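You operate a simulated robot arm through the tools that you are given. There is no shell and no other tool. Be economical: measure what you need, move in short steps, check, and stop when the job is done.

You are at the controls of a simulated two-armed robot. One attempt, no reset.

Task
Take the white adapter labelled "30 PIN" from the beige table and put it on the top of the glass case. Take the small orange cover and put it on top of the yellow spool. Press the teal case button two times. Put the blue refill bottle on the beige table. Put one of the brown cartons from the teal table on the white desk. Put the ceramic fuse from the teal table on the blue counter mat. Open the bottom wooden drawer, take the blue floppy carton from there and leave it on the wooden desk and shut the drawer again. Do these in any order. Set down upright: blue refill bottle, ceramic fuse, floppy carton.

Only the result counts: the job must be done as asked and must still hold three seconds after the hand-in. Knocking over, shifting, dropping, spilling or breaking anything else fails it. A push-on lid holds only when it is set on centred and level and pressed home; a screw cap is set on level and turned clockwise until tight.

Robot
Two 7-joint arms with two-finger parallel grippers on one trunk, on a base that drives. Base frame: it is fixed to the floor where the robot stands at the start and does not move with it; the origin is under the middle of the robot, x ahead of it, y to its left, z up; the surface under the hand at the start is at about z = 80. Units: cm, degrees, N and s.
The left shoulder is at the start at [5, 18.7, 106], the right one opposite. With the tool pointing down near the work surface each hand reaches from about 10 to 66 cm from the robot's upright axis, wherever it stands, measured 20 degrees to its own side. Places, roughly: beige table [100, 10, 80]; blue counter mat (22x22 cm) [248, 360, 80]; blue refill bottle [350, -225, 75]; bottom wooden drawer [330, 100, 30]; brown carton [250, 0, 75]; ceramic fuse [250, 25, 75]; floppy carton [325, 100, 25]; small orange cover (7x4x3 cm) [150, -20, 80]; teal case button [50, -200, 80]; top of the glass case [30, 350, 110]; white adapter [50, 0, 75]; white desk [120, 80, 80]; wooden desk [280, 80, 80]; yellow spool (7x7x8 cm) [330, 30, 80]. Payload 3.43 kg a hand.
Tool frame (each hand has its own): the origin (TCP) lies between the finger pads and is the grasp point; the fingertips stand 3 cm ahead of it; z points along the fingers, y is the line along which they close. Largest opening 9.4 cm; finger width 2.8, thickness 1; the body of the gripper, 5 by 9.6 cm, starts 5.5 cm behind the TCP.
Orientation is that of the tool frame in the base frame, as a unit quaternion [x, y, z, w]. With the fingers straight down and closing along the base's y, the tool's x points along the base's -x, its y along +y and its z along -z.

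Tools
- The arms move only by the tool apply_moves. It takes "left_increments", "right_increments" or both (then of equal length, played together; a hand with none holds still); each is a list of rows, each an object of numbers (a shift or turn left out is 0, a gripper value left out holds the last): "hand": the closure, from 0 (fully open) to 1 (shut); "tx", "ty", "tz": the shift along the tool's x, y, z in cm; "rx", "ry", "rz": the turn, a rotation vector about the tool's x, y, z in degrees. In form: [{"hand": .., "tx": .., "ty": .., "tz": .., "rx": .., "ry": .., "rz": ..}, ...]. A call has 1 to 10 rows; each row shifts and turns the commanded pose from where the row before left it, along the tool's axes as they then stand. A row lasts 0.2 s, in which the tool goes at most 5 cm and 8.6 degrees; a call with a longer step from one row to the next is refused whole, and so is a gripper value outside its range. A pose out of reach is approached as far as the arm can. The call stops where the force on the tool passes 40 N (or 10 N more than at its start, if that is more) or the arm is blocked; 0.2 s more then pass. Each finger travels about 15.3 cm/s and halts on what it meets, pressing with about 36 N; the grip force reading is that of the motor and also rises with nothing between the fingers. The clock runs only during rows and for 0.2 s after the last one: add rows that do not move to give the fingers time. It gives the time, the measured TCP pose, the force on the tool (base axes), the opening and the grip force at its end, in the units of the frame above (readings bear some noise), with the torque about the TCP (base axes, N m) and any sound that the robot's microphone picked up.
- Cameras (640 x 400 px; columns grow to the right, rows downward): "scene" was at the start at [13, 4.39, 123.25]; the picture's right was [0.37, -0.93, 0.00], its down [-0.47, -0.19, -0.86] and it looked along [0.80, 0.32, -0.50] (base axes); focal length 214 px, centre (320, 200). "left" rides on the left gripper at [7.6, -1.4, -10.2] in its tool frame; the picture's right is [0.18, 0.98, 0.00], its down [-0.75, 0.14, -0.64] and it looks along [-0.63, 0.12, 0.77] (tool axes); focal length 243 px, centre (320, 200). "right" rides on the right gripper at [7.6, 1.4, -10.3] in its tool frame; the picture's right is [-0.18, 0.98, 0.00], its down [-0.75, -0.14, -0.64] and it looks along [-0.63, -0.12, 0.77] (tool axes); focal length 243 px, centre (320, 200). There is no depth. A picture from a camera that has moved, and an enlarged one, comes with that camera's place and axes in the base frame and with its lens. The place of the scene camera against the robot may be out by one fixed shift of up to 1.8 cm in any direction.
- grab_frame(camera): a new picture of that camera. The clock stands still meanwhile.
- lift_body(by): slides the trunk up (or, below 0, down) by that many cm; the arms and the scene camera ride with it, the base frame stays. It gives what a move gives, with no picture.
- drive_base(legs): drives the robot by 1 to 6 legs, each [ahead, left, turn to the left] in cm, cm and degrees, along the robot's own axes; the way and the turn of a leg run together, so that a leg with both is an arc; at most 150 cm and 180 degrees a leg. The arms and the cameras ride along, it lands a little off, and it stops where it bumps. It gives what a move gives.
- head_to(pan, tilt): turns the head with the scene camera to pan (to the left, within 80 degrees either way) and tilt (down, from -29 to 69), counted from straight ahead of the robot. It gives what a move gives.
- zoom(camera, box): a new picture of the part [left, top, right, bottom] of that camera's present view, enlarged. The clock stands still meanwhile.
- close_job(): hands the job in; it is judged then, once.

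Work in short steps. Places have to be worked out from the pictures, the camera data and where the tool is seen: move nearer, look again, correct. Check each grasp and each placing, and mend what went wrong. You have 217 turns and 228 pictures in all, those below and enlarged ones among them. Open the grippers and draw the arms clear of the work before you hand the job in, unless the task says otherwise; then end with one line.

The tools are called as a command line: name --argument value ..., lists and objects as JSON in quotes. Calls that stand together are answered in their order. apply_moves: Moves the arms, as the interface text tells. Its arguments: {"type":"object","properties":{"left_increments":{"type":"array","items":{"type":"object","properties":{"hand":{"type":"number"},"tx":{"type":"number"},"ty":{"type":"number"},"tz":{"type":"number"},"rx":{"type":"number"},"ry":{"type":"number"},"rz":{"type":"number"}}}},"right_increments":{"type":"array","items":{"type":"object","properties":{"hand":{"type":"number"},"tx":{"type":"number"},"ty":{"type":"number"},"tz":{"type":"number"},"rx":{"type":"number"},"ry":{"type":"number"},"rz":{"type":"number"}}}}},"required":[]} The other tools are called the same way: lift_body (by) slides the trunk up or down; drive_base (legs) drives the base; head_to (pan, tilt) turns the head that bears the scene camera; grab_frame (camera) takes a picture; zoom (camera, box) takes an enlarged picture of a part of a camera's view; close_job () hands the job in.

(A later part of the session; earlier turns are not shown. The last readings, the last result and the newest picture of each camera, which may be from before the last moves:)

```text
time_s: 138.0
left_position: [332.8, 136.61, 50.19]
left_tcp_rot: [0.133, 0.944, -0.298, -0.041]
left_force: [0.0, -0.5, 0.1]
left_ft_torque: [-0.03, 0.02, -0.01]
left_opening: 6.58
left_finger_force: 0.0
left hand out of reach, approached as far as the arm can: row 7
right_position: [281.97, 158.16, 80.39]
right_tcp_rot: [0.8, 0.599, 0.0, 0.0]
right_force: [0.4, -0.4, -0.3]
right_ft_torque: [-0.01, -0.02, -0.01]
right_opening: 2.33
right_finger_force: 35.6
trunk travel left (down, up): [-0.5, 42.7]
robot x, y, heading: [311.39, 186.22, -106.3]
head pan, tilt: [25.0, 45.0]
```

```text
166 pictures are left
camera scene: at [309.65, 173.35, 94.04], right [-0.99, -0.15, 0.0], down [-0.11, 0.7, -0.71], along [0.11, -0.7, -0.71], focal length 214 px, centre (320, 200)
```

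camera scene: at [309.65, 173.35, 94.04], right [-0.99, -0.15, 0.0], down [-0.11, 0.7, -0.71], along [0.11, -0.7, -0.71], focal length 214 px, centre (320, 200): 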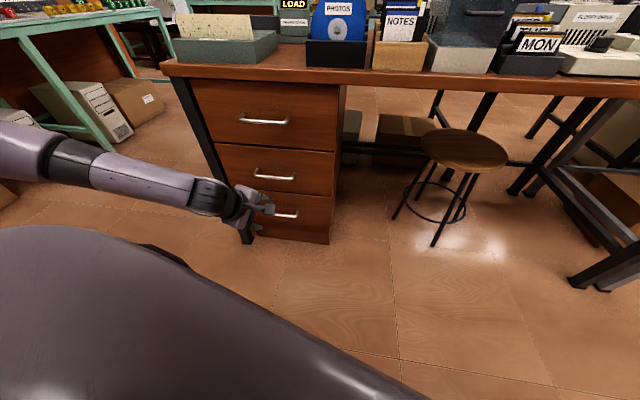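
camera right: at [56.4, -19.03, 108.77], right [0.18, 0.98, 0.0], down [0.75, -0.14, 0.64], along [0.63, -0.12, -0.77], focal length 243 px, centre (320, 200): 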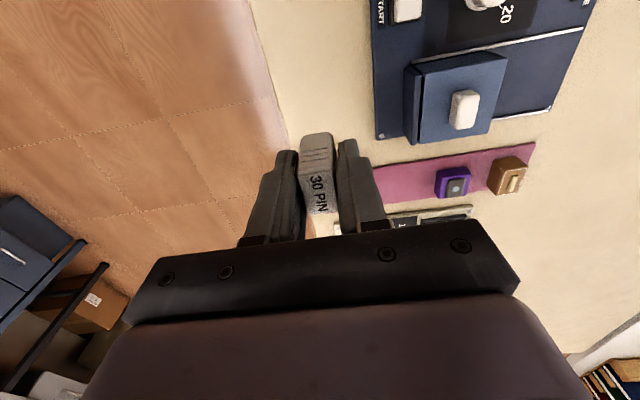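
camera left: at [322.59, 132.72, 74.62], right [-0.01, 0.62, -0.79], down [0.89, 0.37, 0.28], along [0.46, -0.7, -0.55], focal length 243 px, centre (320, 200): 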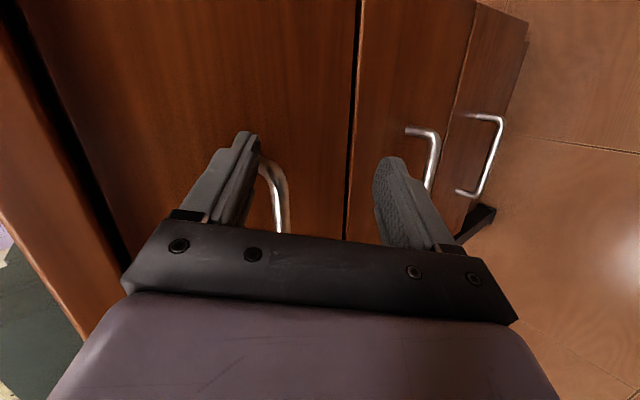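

Reach limits seem to depend on direction: targets further to the left work better. I turn the base 20° more to the right and re-square the tool.

drive_base --legs '[[-4, 0, 0], [0, 0, -22]]'

apply_moves --left_increments '[{"ry": -4, "rz": -6}, {"ry": -4, "rz": -6}, {"ry": -4, "rz": -6}, {"ry": -4, "rz": -6}, {"ry": -4, "rz": -6}, {}]'

```text
time_s: 140.0
left_position: [313.57, 135.88, 50.21]
left_tcp_rot: [0.311, 0.901, -0.286, -0.099]
left_force: [-0.2, -0.3, 0.0]
left_ft_torque: [-0.04, -0.01, -0.03]
left_opening: 6.57
left_finger_force: 0.0
right_position: [274.81, 175.06, 80.49]
right_tcp_rot: [0.901, 0.434, 0.0, 0.001]
right_force: [-0.1, 0.4, -0.7]
right_ft_torque: [-0.01, -0.01, 0.0]
right_opening: 2.34
right_finger_force: 36.1
trunk travel left (down, up): [-0.5, 42.7]
robot x, y, heading: [312.69, 189.56, -128.7]
head pan, tilt: [25.0, 45.0]
```

```text
time_s: 141.4
left_position: [323.33, 130.59, 57.89]
left_tcp_rot: [0.017, 0.954, -0.299, -0.013]
left_force: [0.0, -0.1, 0.6]
left_ft_torque: [0.0, -0.01, 0.01]
left_opening: 6.56
left_finger_force: 0.1
left hand out of reach, approached as far as the arm can: row 1, 2, 3, 4, 5
right_position: [274.73, 175.13, 80.3]
right_tcp_rot: [0.901, 0.434, 0.001, 0.0]
right_force: [0.0, -0.1, -0.5]
right_ft_torque: [-0.04, -0.01, -0.02]
right_opening: 2.33
right_finger_force: 36.1
trunk travel left (down, up): [-0.5, 42.7]
robot x, y, heading: [312.3, 189.7, -128.7]
head pan, tilt: [25.0, 45.0]
```

The yaw winding is the issue: the opposite roll (unwinding 180°) suits the wrist far better. I back off along the tool axis and roll the tool +180°.

apply_moves --left_increments '[{"rz": 8.5, "tz": -1}, {"rz": 8.5, "tz": -1}, {"rz": 8.5, "tz": -1}, {"rz": 8.5, "tz": -1}, {"rz": 8.5, "tz": -1}, {"rz": 8.5}, {"rz": 8.5}, {"rz": 8.5}, {"rz": 8.5}, {"rz": 8.5}]'

apply_moves --left_increments '[{"rz": 8.5}, {"rz": 8.5}, {"rz": 8.5}, {"rz": 8.5}, {"rz": 8.5}, {"rz": 8.5}, {"rz": 8.5}, {"rz": 8.5}, {"rz": 8.5}, {"rz": 8.5}]'

apply_moves --left_increments '[{"rz": 5}, {"rz": 5}, {}]'

```text
time_s: 143.6
left_position: [323.48, 133.54, 62.02]
left_tcp_rot: [0.656, 0.692, -0.229, 0.193]
left_force: [0.3, -0.2, -0.2]
left_ft_torque: [-0.02, 0.02, 0.0]
left_opening: 6.56
left_finger_force: 0.1
right_position: [274.79, 174.99, 80.36]
right_tcp_rot: [0.901, 0.434, 0.0, 0.001]
right_force: [0.9, 0.1, -1.3]
right_ft_torque: [-0.01, -0.02, 0.0]
right_opening: 2.33
right_finger_force: 36.2
trunk travel left (down, up): [-0.5, 42.7]
robot x, y, heading: [312.33, 189.7, -128.5]
head pan, tilt: [25.0, 45.0]
```

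```text
time_s: 145.8
left_position: [323.44, 133.52, 62.19]
left_tcp_rot: [0.952, 0.067, -0.039, 0.298]
left_force: [-0.3, -0.3, 1.0]
left_ft_torque: [0.03, -0.01, -0.03]
left_opening: 6.57
left_finger_force: 0.0
right_position: [274.72, 174.92, 80.45]
right_tcp_rot: [0.901, 0.434, -0.001, 0.0]
right_force: [0.4, 0.5, -0.3]
right_ft_torque: [-0.01, 0.01, 0.01]
right_opening: 2.32
right_finger_force: 36.2
trunk travel left (down, up): [-0.5, 42.7]
robot x, y, heading: [312.6, 189.97, -128.5]
head pan, tilt: [25.0, 45.0]
```

```text
time_s: 146.6
left_position: [323.45, 133.46, 62.16]
left_tcp_rot: [0.954, -0.015, -0.012, 0.3]
left_force: [-0.3, -1.0, -1.1]
left_ft_torque: [0.03, 0.02, 0.0]
left_opening: 6.58
left_finger_force: 0.1
right_position: [274.69, 175.01, 80.36]
right_tcp_rot: [0.901, 0.435, 0.0, -0.001]
right_force: [0.0, 1.1, -0.8]
right_ft_torque: [0.0, -0.03, 0.02]
right_opening: 2.33
right_finger_force: 36.3
trunk travel left (down, up): [-0.5, 42.7]
robot x, y, heading: [312.28, 190.13, -128.7]
head pan, tilt: [25.0, 45.0]
```

No reach warnings now. I move down toward a pre-grasp point in front of the bottom handle.

apply_moves --left_increments '[{"tx": 1.2, "ty": -1.5, "tz": 3.8}, {"tx": 1.2, "ty": -1.5, "tz": 3.8}, {"tx": 1.2, "ty": -1.5, "tz": 3.8}, {"tx": 1.2, "ty": -1.5, "tz": 3.8}, {"tx": 1.2, "ty": -1.5, "tz": 3.8}, {"tx": 1.2, "ty": -1.5, "tz": 3.8}, {}]'

grab_frame --camera "left"

grab_frame --camera "scene"

```text
time_s: 148.2
left_position: [330.01, 127.63, 38.26]
left_tcp_rot: [0.954, -0.015, -0.013, 0.3]
left_force: [-0.9, 0.4, 0.1]
left_ft_torque: [0.01, 0.03, -0.01]
left_opening: 6.6
left_finger_force: 0.1
right_position: [274.72, 175.09, 80.47]
right_tcp_rot: [0.9, 0.435, 0.0, -0.001]
right_force: [0.3, 0.8, 0.5]
right_ft_torque: [-0.04, -0.01, -0.02]
right_opening: 2.34
right_finger_force: 35.7
trunk travel left (down, up): [-0.5, 42.7]
robot x, y, heading: [312.36, 189.88, -128.3]
head pan, tilt: [25.0, 45.0]
```

```text
165 pictures are left
camera left: at [338.18, 134.47, 45.69], right [0.16, -0.81, 0.56], down [-0.73, 0.28, 0.62], along [-0.66, -0.51, -0.55], focal length 243 px, centre (320, 200)
```

left: 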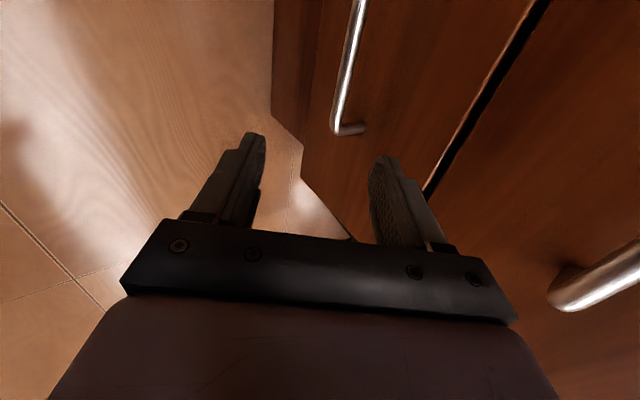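

```text
164 pictures are left
camera scene: at [305.66, 178.3, 94.04], right [-0.97, 0.23, 0.0], down [0.17, 0.69, -0.71], along [-0.17, -0.69, -0.71], focal length 214 px, centre (320, 200)
```

scene: 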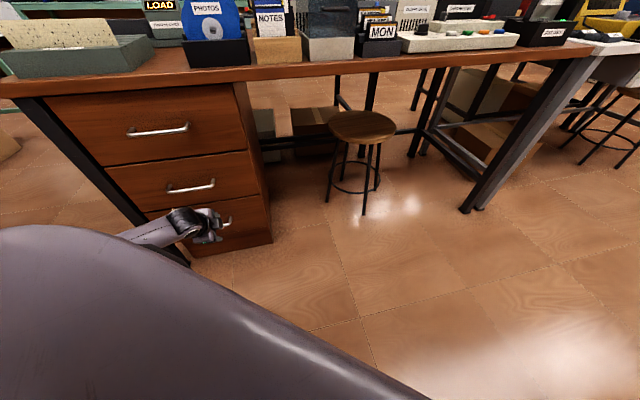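

Bottom handle seen: bar near y≈120.5, z≈31, west end x≈329. I set a 2.8 cm opening and approach halfway, then re-measure.

apply_moves --left_increments '[{"hand": 0.7, "tx": 3}, {"ty": 1.5, "tz": 1}, {"tz": 2}, {}]'

grab_frame --camera "left"

```text
time_s: 149.2
left_position: [332.92, 124.47, 36.55]
left_tcp_rot: [0.954, -0.015, -0.012, 0.3]
left_force: [0.0, 0.1, -0.6]
left_ft_torque: [-0.01, -0.01, -0.04]
left_opening: 2.8
left_finger_force: 0.0
right_position: [274.72, 175.11, 80.43]
right_tcp_rot: [0.901, 0.435, 0.0, 0.0]
right_force: [0.5, 0.6, -0.7]
right_ft_torque: [-0.02, 0.0, -0.01]
right_opening: 2.32
right_finger_force: 36.3
trunk travel left (down, up): [-0.5, 42.7]
robot x, y, heading: [311.98, 189.98, -128.5]
head pan, tilt: [25.0, 45.0]
```

```text
163 pictures are left
camera left: at [341.07, 131.3, 43.95], right [0.16, -0.81, 0.56], down [-0.73, 0.28, 0.62], along [-0.66, -0.51, -0.55], focal length 243 px, centre (320, 200)
```

left: 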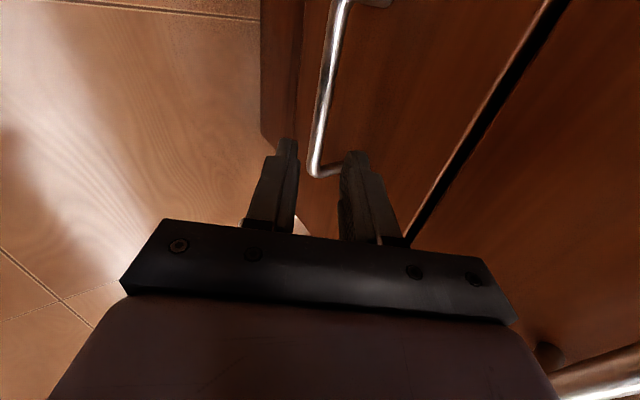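

Bar located at y≈120.1, z≈30.3, x 328.7–340.4, dead ahead along the tool axis. Advance 6.2 cm.

apply_moves --left_increments '[{"tz": 2.5}, {"tz": 2}, {"tz": 1.7}, {}]'

grab_frame --camera "left"

```text
time_s: 150.2
left_position: [332.81, 120.75, 31.36]
left_tcp_rot: [0.954, -0.015, -0.013, 0.299]
left_force: [0.1, -1.1, -0.1]
left_ft_torque: [0.0, 0.0, 0.02]
left_opening: 2.83
left_finger_force: 0.0
right_position: [274.75, 174.98, 80.43]
right_tcp_rot: [0.901, 0.434, 0.0, 0.0]
right_force: [0.4, -0.6, -0.2]
right_ft_torque: [-0.01, 0.01, -0.01]
right_opening: 2.34
right_finger_force: 35.6
trunk travel left (down, up): [-0.5, 42.7]
robot x, y, heading: [312.41, 190.03, -128.5]
head pan, tilt: [25.0, 45.0]
```

```text
162 pictures are left
camera left: at [340.87, 127.69, 38.79], right [0.16, -0.81, 0.56], down [-0.73, 0.28, 0.62], along [-0.66, -0.51, -0.55], focal length 243 px, centre (320, 200)
```

left: 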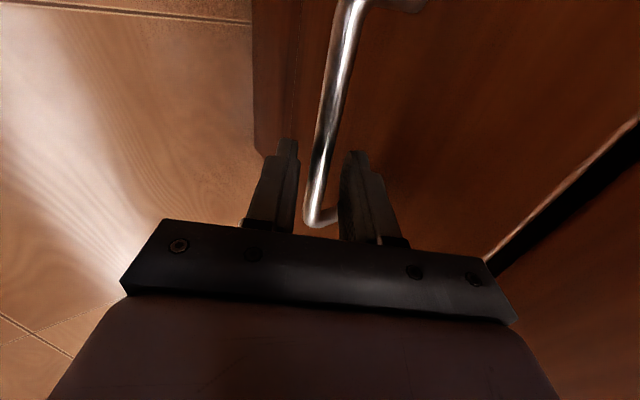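

Bar lies between the fingers. Close.

apply_moves --left_increments '[{"hand": 1}, {"hand": 1}, {"hand": 1}]'

```text
time_s: 151.0
left_position: [332.81, 120.88, 31.23]
left_tcp_rot: [0.954, -0.015, -0.014, 0.3]
left_force: [0.1, -0.3, -0.8]
left_ft_torque: [-0.03, 0.81, 1.12]
left_opening: 1.19
left_finger_force: 45.3
right_position: [274.69, 175.13, 80.33]
right_tcp_rot: [0.901, 0.435, 0.0, 0.0]
right_force: [-0.7, -0.7, -0.8]
right_ft_torque: [-0.01, 0.02, 0.01]
right_opening: 2.35
right_finger_force: 35.9
trunk travel left (down, up): [-0.5, 42.7]
robot x, y, heading: [312.26, 189.87, -128.4]
head pan, tilt: [25.0, 45.0]
```

Handle gripped. Pull +y with the arm in steps.

apply_moves --left_increments '[{"ty": -1.64, "tz": -1.14}, {"ty": -2.46, "tz": -1.72}, {"ty": -2.46, "tz": -1.72}, {"ty": -2.46, "tz": -1.72}, {"ty": -2.46, "tz": -1.72}, {}]'

grab_frame --camera "scene"

```text
time_s: 152.4
left_position: [332.8, 135.04, 31.32]
left_tcp_rot: [0.954, -0.015, -0.022, 0.298]
left_force: [-36.6, 0.3, -18.5]
left_ft_torque: [0.25, 0.54, 1.25]
left_opening: 1.24
left_finger_force: 45.2
right_position: [274.62, 175.04, 80.41]
right_tcp_rot: [0.901, 0.434, 0.0, -0.001]
right_force: [0.5, -0.2, -0.1]
right_ft_torque: [-0.01, 0.0, 0.0]
right_opening: 2.35
right_finger_force: 36.1
trunk travel left (down, up): [-0.5, 42.7]
robot x, y, heading: [312.37, 189.96, -128.5]
head pan, tilt: [25.0, 45.0]
```

```text
161 pictures are left
camera scene: at [305.66, 178.2, 94.01], right [-0.97, 0.23, 0.0], down [0.17, 0.69, -0.71], along [-0.17, -0.69, -0.71], focal length 214 px, centre (320, 200)
```

scene: 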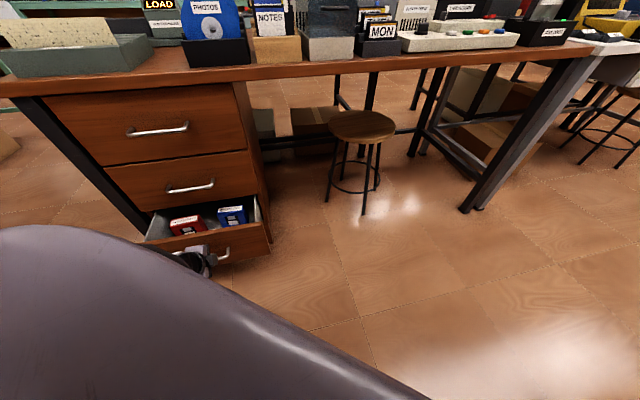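

Drawer opening with red and blue cartons inside. I relieve the side load and pull on.

apply_moves --left_increments '[{"tx": -0.5, "tz": 0.15, "ty": -0.1}, {"ty": -2.46, "tz": -1.68, "tx": -0.12}, {"ty": -2.46, "tz": -1.68, "tx": -0.12}, {"ty": -2.46, "tz": -1.68, "tx": -0.12}, {}]'

grab_frame --camera "scene"

```text
time_s: 153.6
left_position: [332.77, 143.76, 31.49]
left_tcp_rot: [0.953, -0.015, -0.012, 0.301]
left_force: [-4.0, 0.9, 16.0]
left_ft_torque: [-0.3, 1.95, 0.22]
left_opening: 1.22
left_finger_force: 45.3
right_position: [274.62, 175.12, 80.55]
right_tcp_rot: [0.901, 0.435, 0.001, 0.001]
right_force: [0.1, 0.2, -0.6]
right_ft_torque: [-0.04, 0.02, 0.01]
right_opening: 2.31
right_finger_force: 36.4
trunk travel left (down, up): [-0.5, 42.7]
robot x, y, heading: [312.24, 189.7, -128.5]
head pan, tilt: [25.0, 45.0]
```

```text
160 pictures are left
camera scene: at [305.66, 178.38, 94.08], right [-0.97, 0.23, 0.0], down [0.17, 0.69, -0.71], along [-0.16, -0.69, -0.71], focal length 214 px, centre (320, 200)
```

scene: 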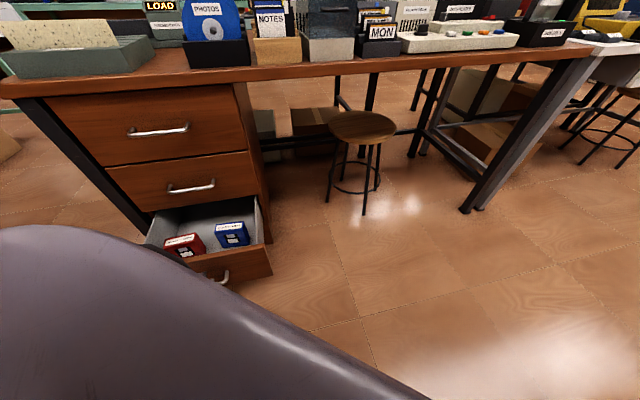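

Open 23 cm. A bit more for clearance: pull 4 cm more.

apply_moves --left_increments '[{"ty": -1.64, "tz": -1.1, "tx": -0.1}, {"ty": -1.64, "tz": -1.1, "tx": -0.1}, {}]'

zoom --camera "scene" --box '[130, 190, 290, 290]'

```text
time_s: 154.4
left_position: [332.78, 147.75, 31.36]
left_tcp_rot: [0.953, -0.013, -0.009, 0.303]
left_force: [8.6, 1.0, 34.5]
left_ft_torque: [-0.37, 0.79, 1.0]
left_opening: 1.23
left_finger_force: 45.2
right_position: [274.69, 175.2, 80.51]
right_tcp_rot: [0.901, 0.434, -0.001, 0.001]
right_force: [-0.4, -0.2, -1.2]
right_ft_torque: [0.0, -0.01, -0.03]
right_opening: 2.33
right_finger_force: 35.9
trunk travel left (down, up): [-0.5, 42.7]
robot x, y, heading: [312.02, 189.62, -128.3]
head pan, tilt: [25.0, 45.0]
```

```text
4.00 times, centred on (210, 240) of scene
camera zoom: at [305.61, 178.46, 94.09], right [-0.97, 0.23, 0.0], down [0.17, 0.69, -0.71], along [-0.16, -0.69, -0.71], focal length 858 px, centre (760, 40)
```

zoom: 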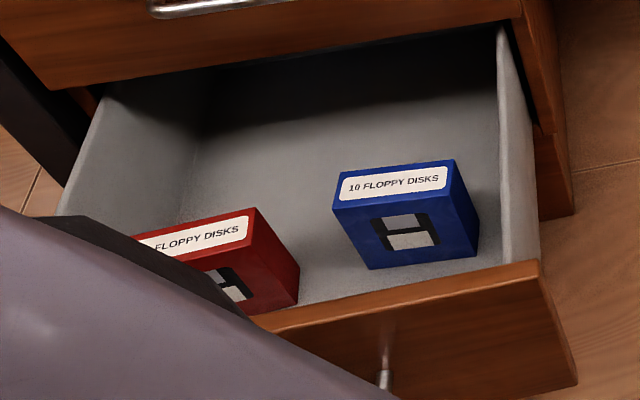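

Blue carton visible, well exposed. I relieve the load, release the handle and retreat up/back along the tool axis.

apply_moves --left_increments '[{"ty": 0.15, "tz": -0.25}, {"hand": 0.65}, {"hand": 0.65}, {"tz": -3}, {"tz": -4}, {"tz": -4}, {"tz": -4}, {"tz": -4}, {}]'

grab_frame --camera "left"

grab_frame --camera "scene"

```text
time_s: 156.3
left_position: [334.0, 155.01, 43.31]
left_tcp_rot: [0.941, -0.116, -0.009, 0.318]
left_force: [-0.1, 0.2, 0.0]
left_ft_torque: [0.01, -0.01, -0.01]
left_opening: 3.3
left_finger_force: 0.1
left hand out of reach, approached as far as the arm can: row 7, 8
right_position: [274.66, 175.04, 80.37]
right_tcp_rot: [0.9, 0.435, 0.0, 0.0]
right_force: [0.2, -0.5, -1.7]
right_ft_torque: [-0.02, -0.01, 0.01]
right_opening: 2.36
right_finger_force: 35.5
trunk travel left (down, up): [-0.5, 42.7]
robot x, y, heading: [312.58, 189.33, -128.8]
head pan, tilt: [25.0, 45.0]
stopped in row 9 (left hand): the arm was blocked; the commanded pose is now the measured one
```

```text
158 pictures are left
camera left: at [342.71, 160.53, 50.95], right [-0.03, -0.8, 0.6], down [-0.71, 0.44, 0.55], along [-0.71, -0.41, -0.58], focal length 243 px, centre (320, 200)
```

left: 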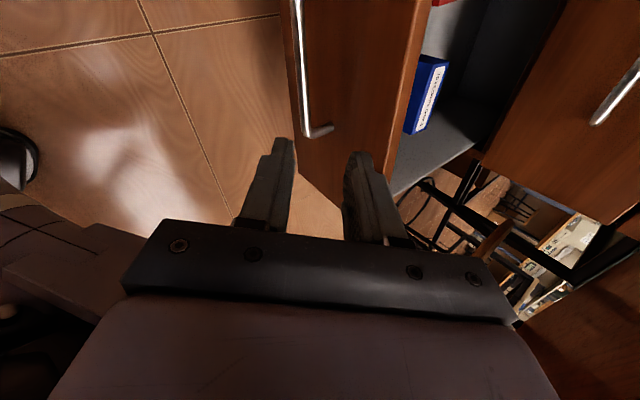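

```text
157 pictures are left
camera scene: at [305.67, 178.29, 94.04], right [-0.97, 0.23, 0.0], down [0.17, 0.69, -0.71], along [-0.17, -0.69, -0.71], focal length 214 px, centre (320, 200)
```

scene: 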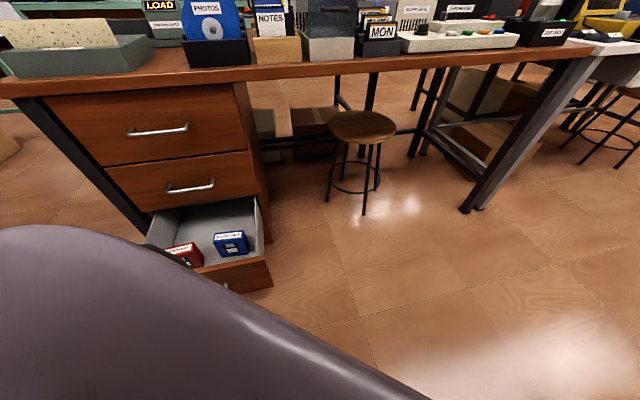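

Released; the arm is just cramped against my body. I back the base 15 cm in +y and then bring the tool vertical and higher.

drive_base --legs '[[-11.7, -9.3, 0]]'

apply_moves --left_increments '[{"rx": 8.5, "tz": -3}, {"rx": 8.5, "tz": -3}, {"rx": 8.5, "tz": -3}, {"rx": 8.5, "tz": -3}, {"hand": 0, "rx": 3, "tz": -1}, {}]'

```text
time_s: 157.8
left_position: [334.02, 170.11, 43.14]
left_tcp_rot: [0.941, -0.116, -0.008, 0.318]
left_force: [0.1, 0.5, -0.2]
left_ft_torque: [-0.01, 0.0, -0.02]
left_opening: 3.31
left_finger_force: 0.0
right_position: [275.01, 190.2, 80.4]
right_tcp_rot: [0.901, 0.434, 0.0, -0.001]
right_force: [0.0, 0.6, -0.4]
right_ft_torque: [-0.03, -0.03, -0.02]
right_opening: 2.32
right_finger_force: 35.9
trunk travel left (down, up): [-0.5, 42.7]
robot x, y, heading: [312.64, 204.75, -128.7]
head pan, tilt: [25.0, 45.0]
```

```text
time_s: 159.2
left_position: [339.1, 170.89, 45.78]
left_tcp_rot: [0.993, -0.113, 0.027, 0.002]
left_force: [0.8, -0.5, 0.1]
left_ft_torque: [-0.02, -0.01, -0.02]
left_opening: 9.41
left_finger_force: 0.0
left hand out of reach, approached as far as the arm can: row 1, 2, 3, 4
right_position: [274.94, 190.28, 80.5]
right_tcp_rot: [0.901, 0.434, 0.0, 0.0]
right_force: [-0.3, 0.9, -0.6]
right_ft_torque: [0.04, 0.02, 0.02]
right_opening: 2.33
right_finger_force: 35.9
trunk travel left (down, up): [-0.5, 42.7]
robot x, y, heading: [312.46, 204.99, -128.7]
head pan, tilt: [25.0, 45.0]
```

Tool is near vertical. I bring the hand forward and up toward the drawer.

apply_moves --left_increments '[{"tx": -0.7, "ty": 3.5, "tz": -2.5}, {"tx": -0.7, "ty": 3.5, "tz": -2.5}, {"tx": -0.7, "ty": 3.5, "tz": -2}, {"tx": -0.7, "ty": 4, "tz": -1}, {"tx": -0.7, "ty": 4}, {"tx": -0.7, "ty": 4}, {"ry": -3}]'

grab_frame --camera "left"

```text
time_s: 160.8
left_position: [329.6, 150.15, 53.53]
left_tcp_rot: [0.994, -0.112, 0.001, 0.001]
left_force: [-0.4, -0.6, 0.2]
left_ft_torque: [-0.01, 0.01, 0.01]
left_opening: 9.4
left_finger_force: 0.0
right_position: [274.94, 190.31, 80.34]
right_tcp_rot: [0.901, 0.434, 0.0, 0.0]
right_force: [-0.3, -0.5, -2.0]
right_ft_torque: [0.03, -0.02, 0.0]
right_opening: 2.35
right_finger_force: 35.5
trunk travel left (down, up): [-0.5, 42.7]
robot x, y, heading: [312.4, 205.24, -128.6]
head pan, tilt: [25.0, 45.0]
```

```text
156 pictures are left
camera left: at [337.25, 149.86, 63.88], right [-0.04, -1.0, 0.0], down [-0.77, 0.03, 0.64], along [-0.64, 0.02, -0.77], focal length 243 px, centre (320, 200)
```

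left: 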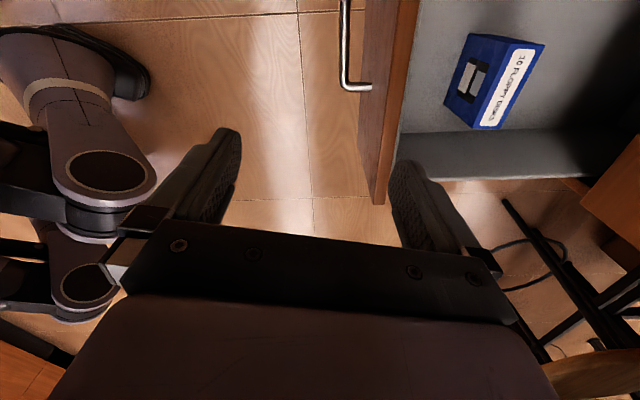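

Blue carton top is ~10×4 cm, centre ≈[327.3,126]. I drive 17 cm toward it and square the tool.

drive_base --legs '[[13.3, 10.6, 0]]'

apply_moves --left_increments '[{"rz": -6.4}, {"rz": -6.4}, {}]'

grab_frame --camera "left"

```text
time_s: 162.4
left_position: [329.36, 133.06, 53.66]
left_tcp_rot: [0.993, -0.115, 0.002, 0.001]
left_force: [0.0, 0.1, 0.3]
left_ft_torque: [-0.02, -0.03, -0.03]
left_opening: 9.4
left_finger_force: 0.1
right_position: [274.83, 173.37, 80.37]
right_tcp_rot: [0.901, 0.433, 0.0, 0.0]
right_force: [-0.1, 0.4, -0.8]
right_ft_torque: [0.02, 0.01, -0.04]
right_opening: 2.33
right_finger_force: 36.2
trunk travel left (down, up): [-0.5, 42.7]
robot x, y, heading: [312.26, 187.68, -128.8]
head pan, tilt: [25.0, 45.0]
```

```text
time_s: 163.2
left_position: [329.2, 133.18, 53.69]
left_tcp_rot: [1.0, -0.001, 0.002, 0.001]
left_force: [-0.4, 0.0, -0.6]
left_ft_torque: [0.01, -0.02, 0.0]
left_opening: 9.4
left_finger_force: 0.0
right_position: [274.8, 173.42, 80.4]
right_tcp_rot: [0.901, 0.433, 0.0, 0.0]
right_force: [0.3, -0.3, -0.8]
right_ft_torque: [-0.02, 0.04, 0.02]
right_opening: 2.34
right_finger_force: 36.4
trunk travel left (down, up): [-0.5, 42.7]
robot x, y, heading: [312.51, 187.74, -128.7]
head pan, tilt: [25.0, 45.0]
```

```text
155 pictures are left
camera left: at [337.01, 134.66, 63.9], right [0.18, -0.98, 0.0], down [-0.76, -0.14, 0.64], along [-0.63, -0.12, -0.77], focal length 243 px, centre (320, 200)
```

left: 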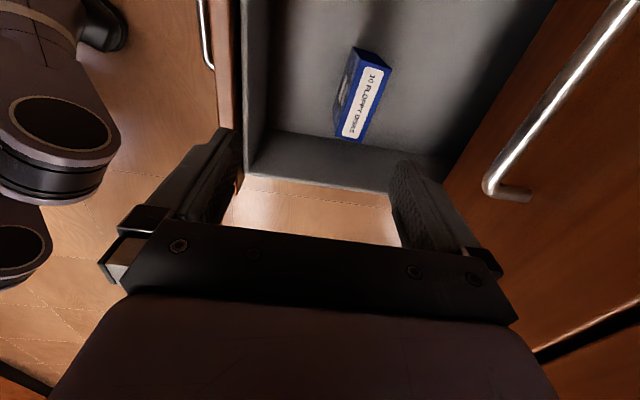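

Carton refined: centre [328.4,128.0], top z≈33.7. I move over it and descend.

apply_moves --left_increments '[{"tx": -0.8, "ty": 2.6}, {"ty": 2.6}, {"tz": 5}, {"tz": 5}, {"tz": 4}, {}]'

grab_frame --camera "left"

```text
time_s: 164.6
left_position: [328.59, 127.71, 39.6]
left_tcp_rot: [1.0, -0.002, 0.003, 0.002]
left_force: [-0.3, -0.6, 0.2]
left_ft_torque: [0.01, 0.03, 0.0]
left_opening: 9.42
left_finger_force: 0.0
right_position: [274.81, 173.35, 80.31]
right_tcp_rot: [0.901, 0.433, 0.0, 0.001]
right_force: [0.7, 0.6, -0.3]
right_ft_torque: [-0.04, 0.01, -0.05]
right_opening: 2.34
right_finger_force: 36.5
trunk travel left (down, up): [-0.5, 42.7]
robot x, y, heading: [312.87, 188.12, -129.0]
head pan, tilt: [25.0, 45.0]
```

```text
154 pictures are left
camera left: at [336.33, 129.28, 49.75], right [0.18, -0.98, 0.0], down [-0.76, -0.14, 0.64], along [-0.63, -0.12, -0.77], focal length 243 px, centre (320, 200)
```

left: 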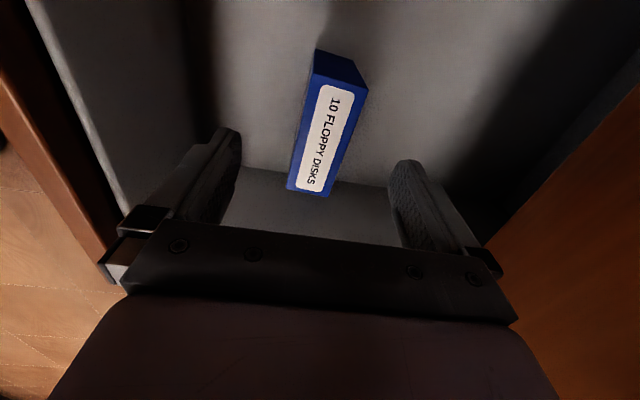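

apply_moves --left_increments '[{"tx": -0.4, "ty": 0.4}, {"tz": 4}, {"tz": 4}, {"tz": 1.8}, {}]'

grab_frame --camera "left"

```text
time_s: 165.8
left_position: [328.25, 127.47, 29.7]
left_tcp_rot: [1.0, -0.002, 0.002, 0.001]
left_force: [-0.2, -0.1, 0.1]
left_ft_torque: [0.01, 0.0, -0.04]
left_opening: 9.39
left_finger_force: 0.0
right_position: [274.96, 173.41, 80.43]
right_tcp_rot: [0.902, 0.433, 0.0, 0.001]
right_force: [0.1, 0.3, -0.6]
right_ft_torque: [0.01, 0.03, 0.01]
right_opening: 2.36
right_finger_force: 36.3
trunk travel left (down, up): [-0.5, 42.7]
robot x, y, heading: [312.63, 187.94, -128.6]
head pan, tilt: [25.0, 45.0]
```

```text
153 pictures are left
camera left: at [335.95, 129.0, 40.03], right [0.18, -0.98, 0.0], down [-0.76, -0.14, 0.64], along [-0.63, -0.12, -0.77], focal length 243 px, centre (320, 200)
```

left: 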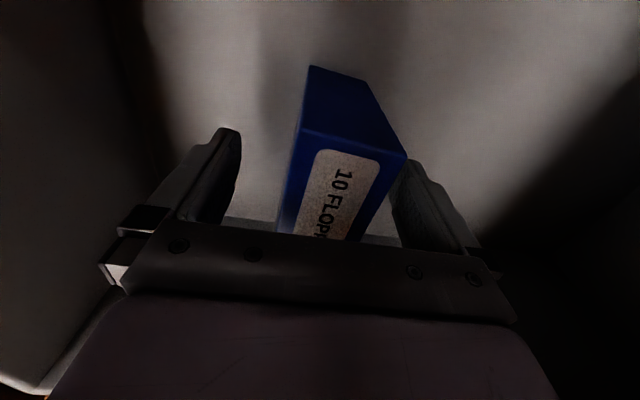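

Carton is between the fingers; grip and lift.

apply_moves --left_increments '[{"hand": 0.5}, {"hand": 1}, {"hand": 1}, {"hand": 1}, {"tz": -2}, {"tz": -4}, {"tz": -4}, {"tz": -4}, {"tz": -4}]'

grab_frame --camera "left"

grab_frame --camera "scene"

```text
time_s: 167.8
left_position: [327.96, 127.54, 47.64]
left_tcp_rot: [1.0, -0.001, 0.002, 0.0]
left_force: [0.4, -0.4, -2.7]
left_ft_torque: [-0.02, -0.06, -0.03]
left_opening: 4.41
left_finger_force: 35.9
right_position: [274.84, 173.41, 80.48]
right_tcp_rot: [0.901, 0.433, 0.0, -0.001]
right_force: [0.2, 0.1, -0.7]
right_ft_torque: [0.04, -0.02, 0.02]
right_opening: 2.33
right_finger_force: 35.7
trunk travel left (down, up): [-0.5, 42.7]
robot x, y, heading: [312.38, 188.22, -128.6]
head pan, tilt: [25.0, 45.0]
```

```text
152 pictures are left
camera left: at [335.69, 128.89, 57.95], right [0.18, -0.98, 0.0], down [-0.76, -0.14, 0.64], along [-0.63, -0.12, -0.77], focal length 243 px, centre (320, 200)
```

left: 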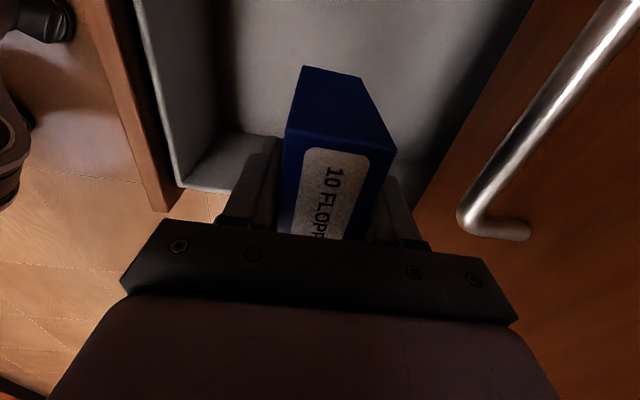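

```text
151 pictures are left
camera scene: at [305.79, 176.52, 94.03], right [-0.97, 0.24, 0.0], down [0.17, 0.69, -0.71], along [-0.17, -0.69, -0.71], focal length 214 px, centre (320, 200)
```

scene: 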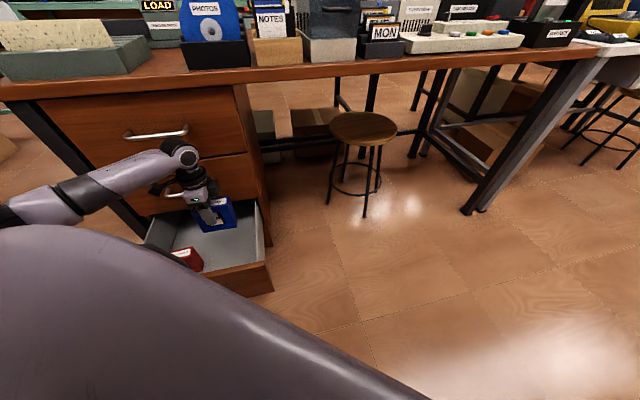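

Carton lifted. I raise it clear, back the base off, and raise the trunk to view the desk for a free spot.

apply_moves --left_increments '[{"tz": -4}, {"tz": -4}, {"ty": -3}, {"ty": -3}]'

drive_base --legs '[[-15.6, -12.5, 0]]'

lift_body --by 40

head_to --pan 35 --tilt 45

grab_frame --camera "scene"

```text
time_s: 168.8
left_position: [328.12, 133.49, 55.65]
left_tcp_rot: [1.0, -0.002, 0.001, 0.0]
left_force: [0.5, -0.1, -2.3]
left_ft_torque: [0.03, -0.01, -0.03]
left_opening: 4.41
left_finger_force: 35.3
right_position: [274.86, 173.37, 80.36]
right_tcp_rot: [0.901, 0.433, 0.0, 0.0]
right_force: [0.2, 0.9, 0.0]
right_ft_torque: [0.02, 0.01, -0.03]
right_opening: 2.36
right_finger_force: 35.7
trunk travel left (down, up): [-0.5, 42.7]
robot x, y, heading: [312.63, 188.11, -128.5]
head pan, tilt: [25.0, 45.0]
```

```text
time_s: 170.5
left_position: [328.51, 153.41, 55.62]
left_tcp_rot: [1.0, -0.003, 0.002, 0.001]
left_force: [0.7, -0.1, -2.3]
left_ft_torque: [-0.01, -0.04, -0.02]
left_opening: 4.41
left_finger_force: 35.8
right_position: [275.17, 193.44, 80.33]
right_tcp_rot: [0.901, 0.433, 0.001, 0.0]
right_force: [0.6, -0.6, -0.4]
right_ft_torque: [0.02, 0.0, 0.01]
right_opening: 2.33
right_finger_force: 36.1
trunk travel left (down, up): [-0.5, 42.7]
robot x, y, heading: [313.18, 208.3, -128.9]
head pan, tilt: [25.0, 45.0]
```

```text
time_s: 174.3
left_position: [328.39, 153.41, 95.79]
left_tcp_rot: [1.0, -0.002, 0.002, 0.001]
left_force: [0.2, 1.1, -2.8]
left_ft_torque: [0.03, -0.03, 0.0]
left_opening: 4.44
left_finger_force: 35.3
right_position: [275.12, 193.46, 120.35]
right_tcp_rot: [0.901, 0.433, 0.0, 0.0]
right_force: [-0.3, -0.2, 0.6]
right_ft_torque: [0.01, -0.05, 0.01]
right_opening: 2.37
right_finger_force: 35.8
trunk travel left (down, up): [-40.5, 2.7]
robot x, y, heading: [312.68, 208.09, -128.9]
head pan, tilt: [25.0, 45.0]
```

```text
time_s: 175.1
left_position: [328.51, 153.39, 95.65]
left_tcp_rot: [1.0, -0.002, 0.002, 0.001]
left_force: [-0.3, 0.3, -2.2]
left_ft_torque: [0.04, -0.02, 0.0]
left_opening: 4.41
left_finger_force: 36.5
right_position: [275.25, 193.51, 120.48]
right_tcp_rot: [0.902, 0.432, 0.0, 0.0]
right_force: [0.3, 0.5, -0.9]
right_ft_torque: [-0.01, 0.0, 0.02]
right_opening: 2.32
right_finger_force: 35.6
trunk travel left (down, up): [-40.5, 2.7]
robot x, y, heading: [312.76, 207.89, -128.7]
head pan, tilt: [35.0, 45.0]
```

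```text
150 pictures are left
camera scene: at [307.52, 196.36, 134.04], right [-1.0, 0.07, 0.0], down [0.05, 0.71, -0.71], along [-0.05, -0.71, -0.71], focal length 214 px, centre (320, 200)
```

scene: 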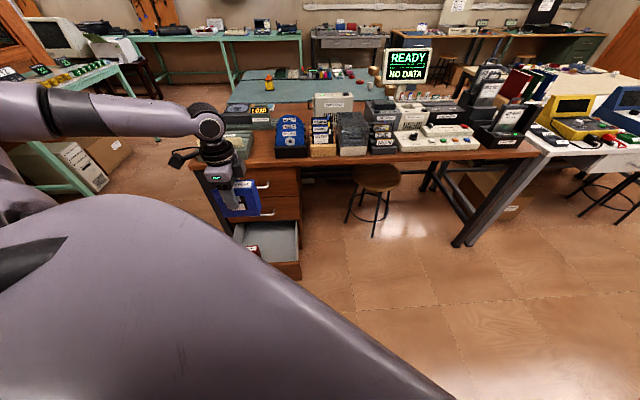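

zoom --camera "scene" --box '[190, 50, 370, 180]'

zoom --camera "scene" --box '[360, 50, 560, 190]'

grab_frame --camera "left"

```text
3.08 times, centred on (280, 115) of scene
camera zoom: at [307.52, 196.36, 134.04], right [-1.0, 0.07, 0.0], down [0.05, 0.71, -0.71], along [-0.05, -0.71, -0.71], focal length 660 px, centre (443, 462)
```

zoom: 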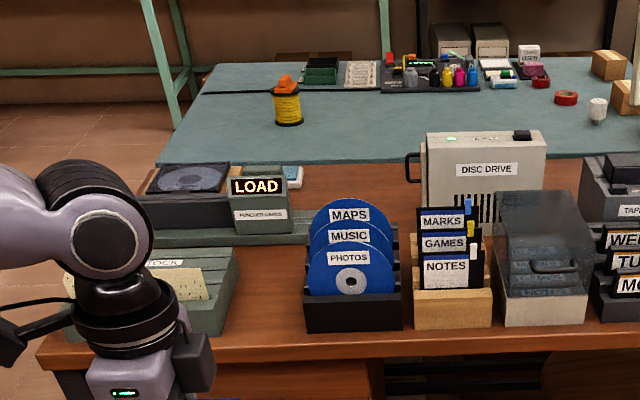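

```text
2.86 times, centred on (460, 120) of scene
camera zoom: at [307.52, 196.36, 134.04], right [-1.0, 0.07, 0.0], down [0.05, 0.71, -0.71], along [-0.05, -0.71, -0.71], focal length 613 px, centre (-80, 429)
```

zoom: 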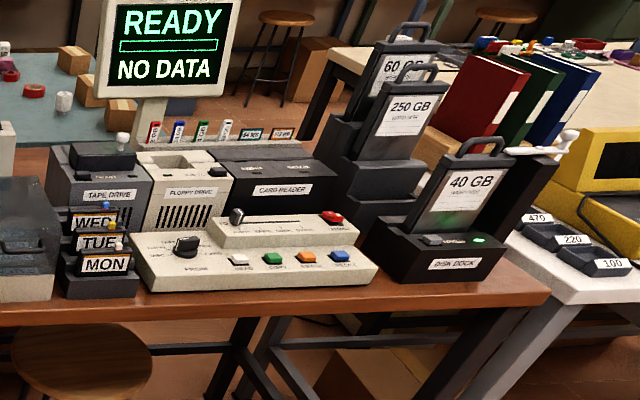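

```text
147 pictures are left
camera left: at [336.12, 154.94, 106.03], right [0.18, -0.98, 0.0], down [-0.76, -0.14, 0.64], along [-0.63, -0.12, -0.77], focal length 243 px, centre (320, 200)
```

left: 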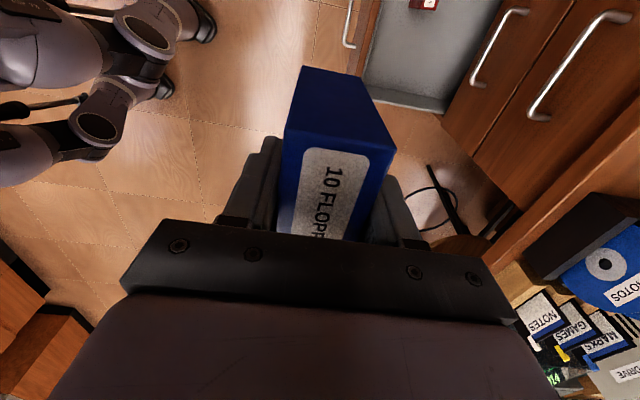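

There is a free slot on the desk between the STOCK rack and the PHOTOS box (x≈322–332, y≈88–117). I'll place the carton there lengthwise along y. First raise the carton, turn, and drive to stand west of the open drawer.

apply_moves --left_increments '[{"tz": -4}, {"tz": -4}, {"tz": -4}, {"tz": -2}, {}]'

drive_base --legs '[[0, 0, 34], [0, -30, 0], [45, 0, 0]]'

head_to --pan 35 --tilt 50

grab_frame --camera "scene"

```text
time_s: 176.3
left_position: [328.39, 153.47, 109.7]
left_tcp_rot: [1.0, -0.002, 0.002, 0.001]
left_force: [0.0, -0.2, -2.5]
left_ft_torque: [0.01, 0.0, -0.02]
left_opening: 4.44
left_finger_force: 35.9
right_position: [275.17, 193.56, 120.44]
right_tcp_rot: [0.902, 0.433, 0.0, 0.0]
right_force: [-0.2, -0.9, -0.4]
right_ft_torque: [0.02, 0.03, -0.01]
right_opening: 2.32
right_finger_force: 36.5
trunk travel left (down, up): [-40.5, 2.7]
robot x, y, heading: [313.27, 208.24, -128.9]
head pan, tilt: [35.0, 45.0]
```

```text
time_s: 183.5
left_position: [322.78, 128.78, 109.59]
left_tcp_rot: [0.956, 0.292, 0.002, -0.001]
left_force: [0.5, 1.2, -2.9]
left_ft_torque: [0.04, 0.02, -0.01]
left_opening: 4.42
left_finger_force: 36.2
right_position: [256.13, 132.03, 120.37]
right_tcp_rot: [0.735, 0.678, -0.001, 0.0]
right_force: [-0.6, -0.4, -0.7]
right_ft_torque: [-0.02, 0.0, 0.01]
right_opening: 2.37
right_finger_force: 35.6
trunk travel left (down, up): [-40.5, 2.7]
robot x, y, heading: [279.1, 165.29, -94.7]
head pan, tilt: [35.0, 45.0]
```

```text
time_s: 184.2
left_position: [322.68, 128.8, 109.65]
left_tcp_rot: [0.956, 0.292, 0.003, 0.001]
left_force: [0.3, -0.6, -1.1]
left_ft_torque: [0.03, -0.03, 0.0]
left_opening: 4.38
left_finger_force: 36.2
right_position: [256.15, 132.07, 120.38]
right_tcp_rot: [0.734, 0.679, 0.0, 0.0]
right_force: [0.1, 0.9, 0.1]
right_ft_torque: [0.02, 0.02, 0.03]
right_opening: 2.33
right_finger_force: 36.0
trunk travel left (down, up): [-40.5, 2.7]
robot x, y, heading: [279.08, 165.35, -94.1]
head pan, tilt: [35.0, 50.0]
```

```text
146 pictures are left
camera scene: at [281.36, 153.82, 133.35], right [-0.86, -0.51, 0.0], down [-0.39, 0.66, -0.64], along [0.33, -0.55, -0.77], focal length 214 px, centre (320, 200)
```

scene: 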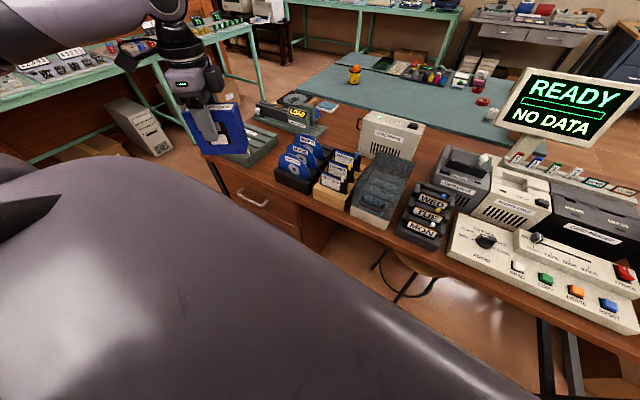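

I go 9 cm closer and rotate the carton so its length lies along y.

drive_base --legs '[[9, 0, 0]]'

apply_moves --left_increments '[{"rz": -8}, {"rz": -8}, {"rz": -8}, {"rz": -8}, {"rz": -8}, {"rz": -8}, {"rz": -8}]'

grab_frame --camera "left"

zoom --camera "scene" --box '[160, 60, 360, 230]'

```text
time_s: 185.3
left_position: [322.08, 119.84, 109.65]
left_tcp_rot: [0.957, 0.292, 0.003, 0.0]
left_force: [-0.7, 0.2, -2.7]
left_ft_torque: [0.03, 0.01, -0.02]
left_opening: 4.41
left_finger_force: 35.6
right_position: [255.28, 122.93, 120.34]
right_tcp_rot: [0.734, 0.679, 0.0, -0.001]
right_force: [0.3, -0.3, -0.2]
right_ft_torque: [0.06, 0.02, -0.02]
right_opening: 2.37
right_finger_force: 35.8
trunk travel left (down, up): [-40.5, 2.7]
robot x, y, heading: [278.87, 156.41, -94.4]
head pan, tilt: [35.0, 50.0]
```

```text
time_s: 186.9
left_position: [321.95, 119.95, 109.66]
left_tcp_rot: [0.707, 0.708, 0.002, 0.001]
left_force: [-0.7, -0.2, -2.4]
left_ft_torque: [0.03, -0.03, -0.02]
left_opening: 4.4
left_finger_force: 36.7
right_position: [255.47, 123.07, 120.43]
right_tcp_rot: [0.735, 0.678, 0.0, 0.0]
right_force: [-0.5, -0.5, 0.4]
right_ft_torque: [-0.02, 0.0, -0.01]
right_opening: 2.33
right_finger_force: 35.7
trunk travel left (down, up): [-40.5, 2.7]
robot x, y, heading: [278.34, 156.59, -94.4]
head pan, tilt: [35.0, 50.0]
```

```text
145 pictures are left
camera left: at [320.64, 127.61, 119.95], right [0.98, 0.19, 0.0], down [0.14, -0.75, 0.64], along [0.12, -0.63, -0.77], focal length 243 px, centre (320, 200)
```

left: 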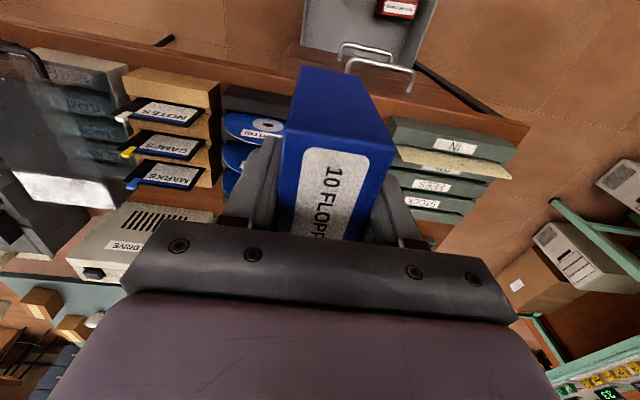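

```text
2.35 times, centred on (260, 145) of scene
camera zoom: at [280.66, 144.91, 133.34], right [-0.86, -0.51, 0.0], down [-0.39, 0.66, -0.64], along [0.33, -0.55, -0.77], focal length 505 px, centre (461, 329)
```

zoom: 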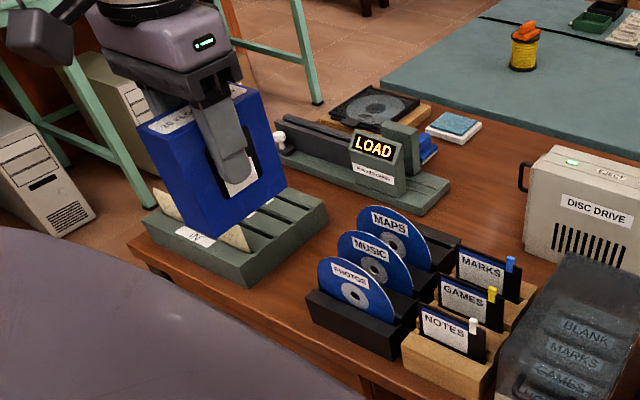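

Slot measured: x 322.4–332.8. Target carton centre [328,108]. I move over it at height.

apply_moves --left_increments '[{"ty": 3, "tx": -4}, {"ty": 3, "tx": -4}, {"tx": -4}, {}]'

grab_frame --camera "left"

zoom --camera "scene" --box '[160, 60, 360, 230]'

```text
time_s: 187.9
left_position: [328.03, 107.97, 109.79]
left_tcp_rot: [0.708, 0.706, 0.001, 0.001]
left_force: [0.2, 1.1, -3.5]
left_ft_torque: [0.01, -0.01, 0.03]
left_opening: 4.4
left_finger_force: 36.2
right_position: [255.4, 123.2, 120.34]
right_tcp_rot: [0.734, 0.679, 0.0, -0.001]
right_force: [0.3, 0.5, -0.2]
right_ft_torque: [-0.03, 0.06, 0.01]
right_opening: 2.34
right_finger_force: 35.5
trunk travel left (down, up): [-40.5, 2.7]
robot x, y, heading: [278.47, 156.53, -94.3]
head pan, tilt: [35.0, 50.0]
```

```text
143 pictures are left
camera left: at [326.8, 115.75, 120.06], right [0.98, 0.18, 0.0], down [0.14, -0.75, 0.64], along [0.12, -0.63, -0.77], focal length 243 px, centre (320, 200)
```

left: 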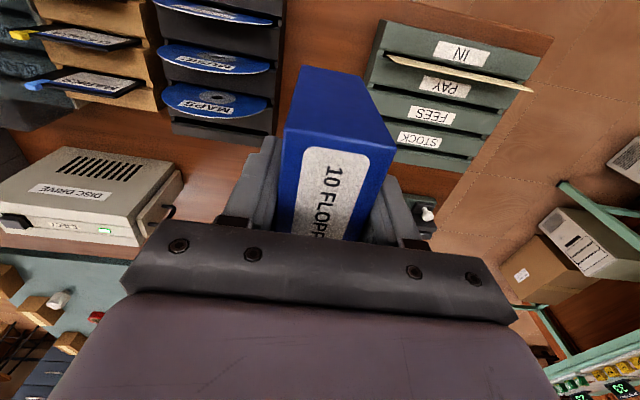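

```text
2.35 times, centred on (260, 145) of scene
camera zoom: at [280.69, 144.96, 133.35], right [-0.86, -0.51, 0.0], down [-0.39, 0.66, -0.64], along [0.33, -0.55, -0.77], focal length 505 px, centre (461, 329)
```

zoom: 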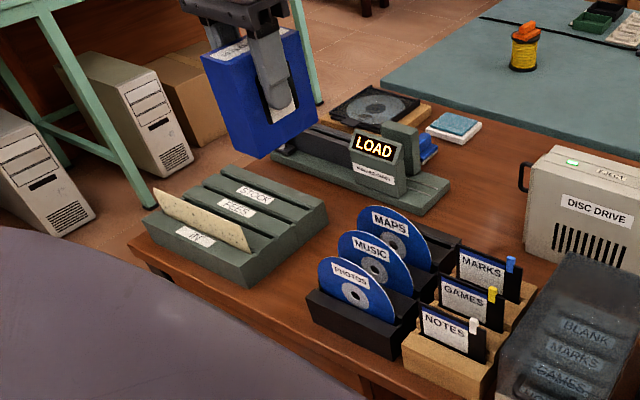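

Centre of slot ≈328.4; I shift 0.4 and descend to just above, then check.

apply_moves --left_increments '[{"ty": 0.4}, {"tz": 4}, {"tz": 4}, {"tz": 4}, {"tz": 3}, {}]'

grab_frame --camera "left"

zoom --camera "scene" --box '[180, 80, 340, 220]'

```text
time_s: 189.3
left_position: [328.74, 107.96, 94.55]
left_tcp_rot: [0.707, 0.707, 0.001, 0.001]
left_force: [0.4, 0.4, -2.4]
left_ft_torque: [0.04, 0.04, 0.01]
left_opening: 4.43
left_finger_force: 35.7
right_position: [255.35, 123.09, 120.34]
right_tcp_rot: [0.735, 0.679, 0.0, -0.001]
right_force: [-0.8, 0.0, -0.7]
right_ft_torque: [0.02, 0.01, -0.05]
right_opening: 2.36
right_finger_force: 35.7
trunk travel left (down, up): [-40.5, 2.7]
robot x, y, heading: [278.59, 156.59, -94.6]
head pan, tilt: [35.0, 50.0]
```

```text
141 pictures are left
camera left: at [327.29, 115.71, 104.85], right [0.98, 0.18, 0.0], down [0.14, -0.75, 0.64], along [0.12, -0.63, -0.77], focal length 243 px, centre (320, 200)
```

left: 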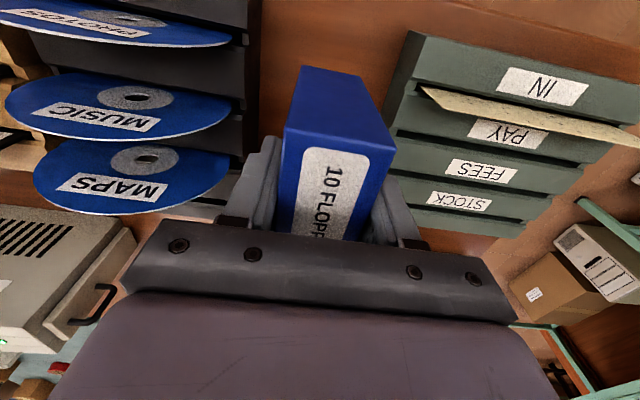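

```text
2.86 times, centred on (260, 150) of scene
camera zoom: at [280.65, 144.92, 133.35], right [-0.86, -0.51, 0.0], down [-0.39, 0.66, -0.64], along [0.33, -0.55, -0.77], focal length 613 px, centre (491, 343)
```

zoom: 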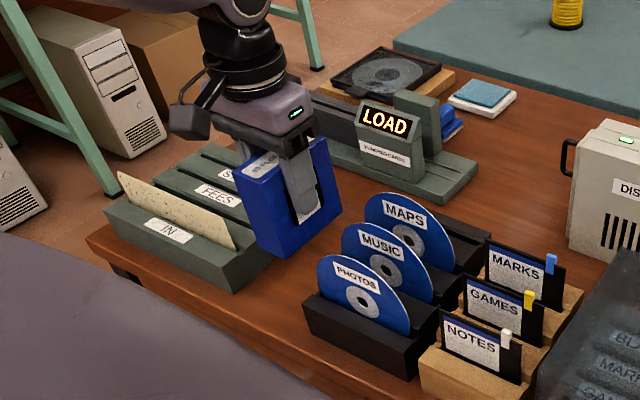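

Position is fine. Lower gently until contact.

apply_moves --left_increments '[{"tz": 2}, {"tz": 1.5}, {"tz": 0.7}, {"tz": 0.5}, {}]'

```text
time_s: 190.5
left_position: [328.49, 108.07, 89.96]
left_tcp_rot: [0.707, 0.707, 0.002, 0.0]
left_force: [-0.5, -0.3, -2.3]
left_ft_torque: [0.03, -0.04, -0.01]
left_opening: 4.38
left_finger_force: 35.9
right_position: [255.43, 123.06, 120.49]
right_tcp_rot: [0.735, 0.678, 0.001, 0.0]
right_force: [-0.6, 0.2, 0.4]
right_ft_torque: [0.01, 0.02, 0.0]
right_opening: 2.34
right_finger_force: 36.0
trunk travel left (down, up): [-40.5, 2.7]
robot x, y, heading: [278.31, 156.38, -94.4]
head pan, tilt: [35.0, 50.0]
```

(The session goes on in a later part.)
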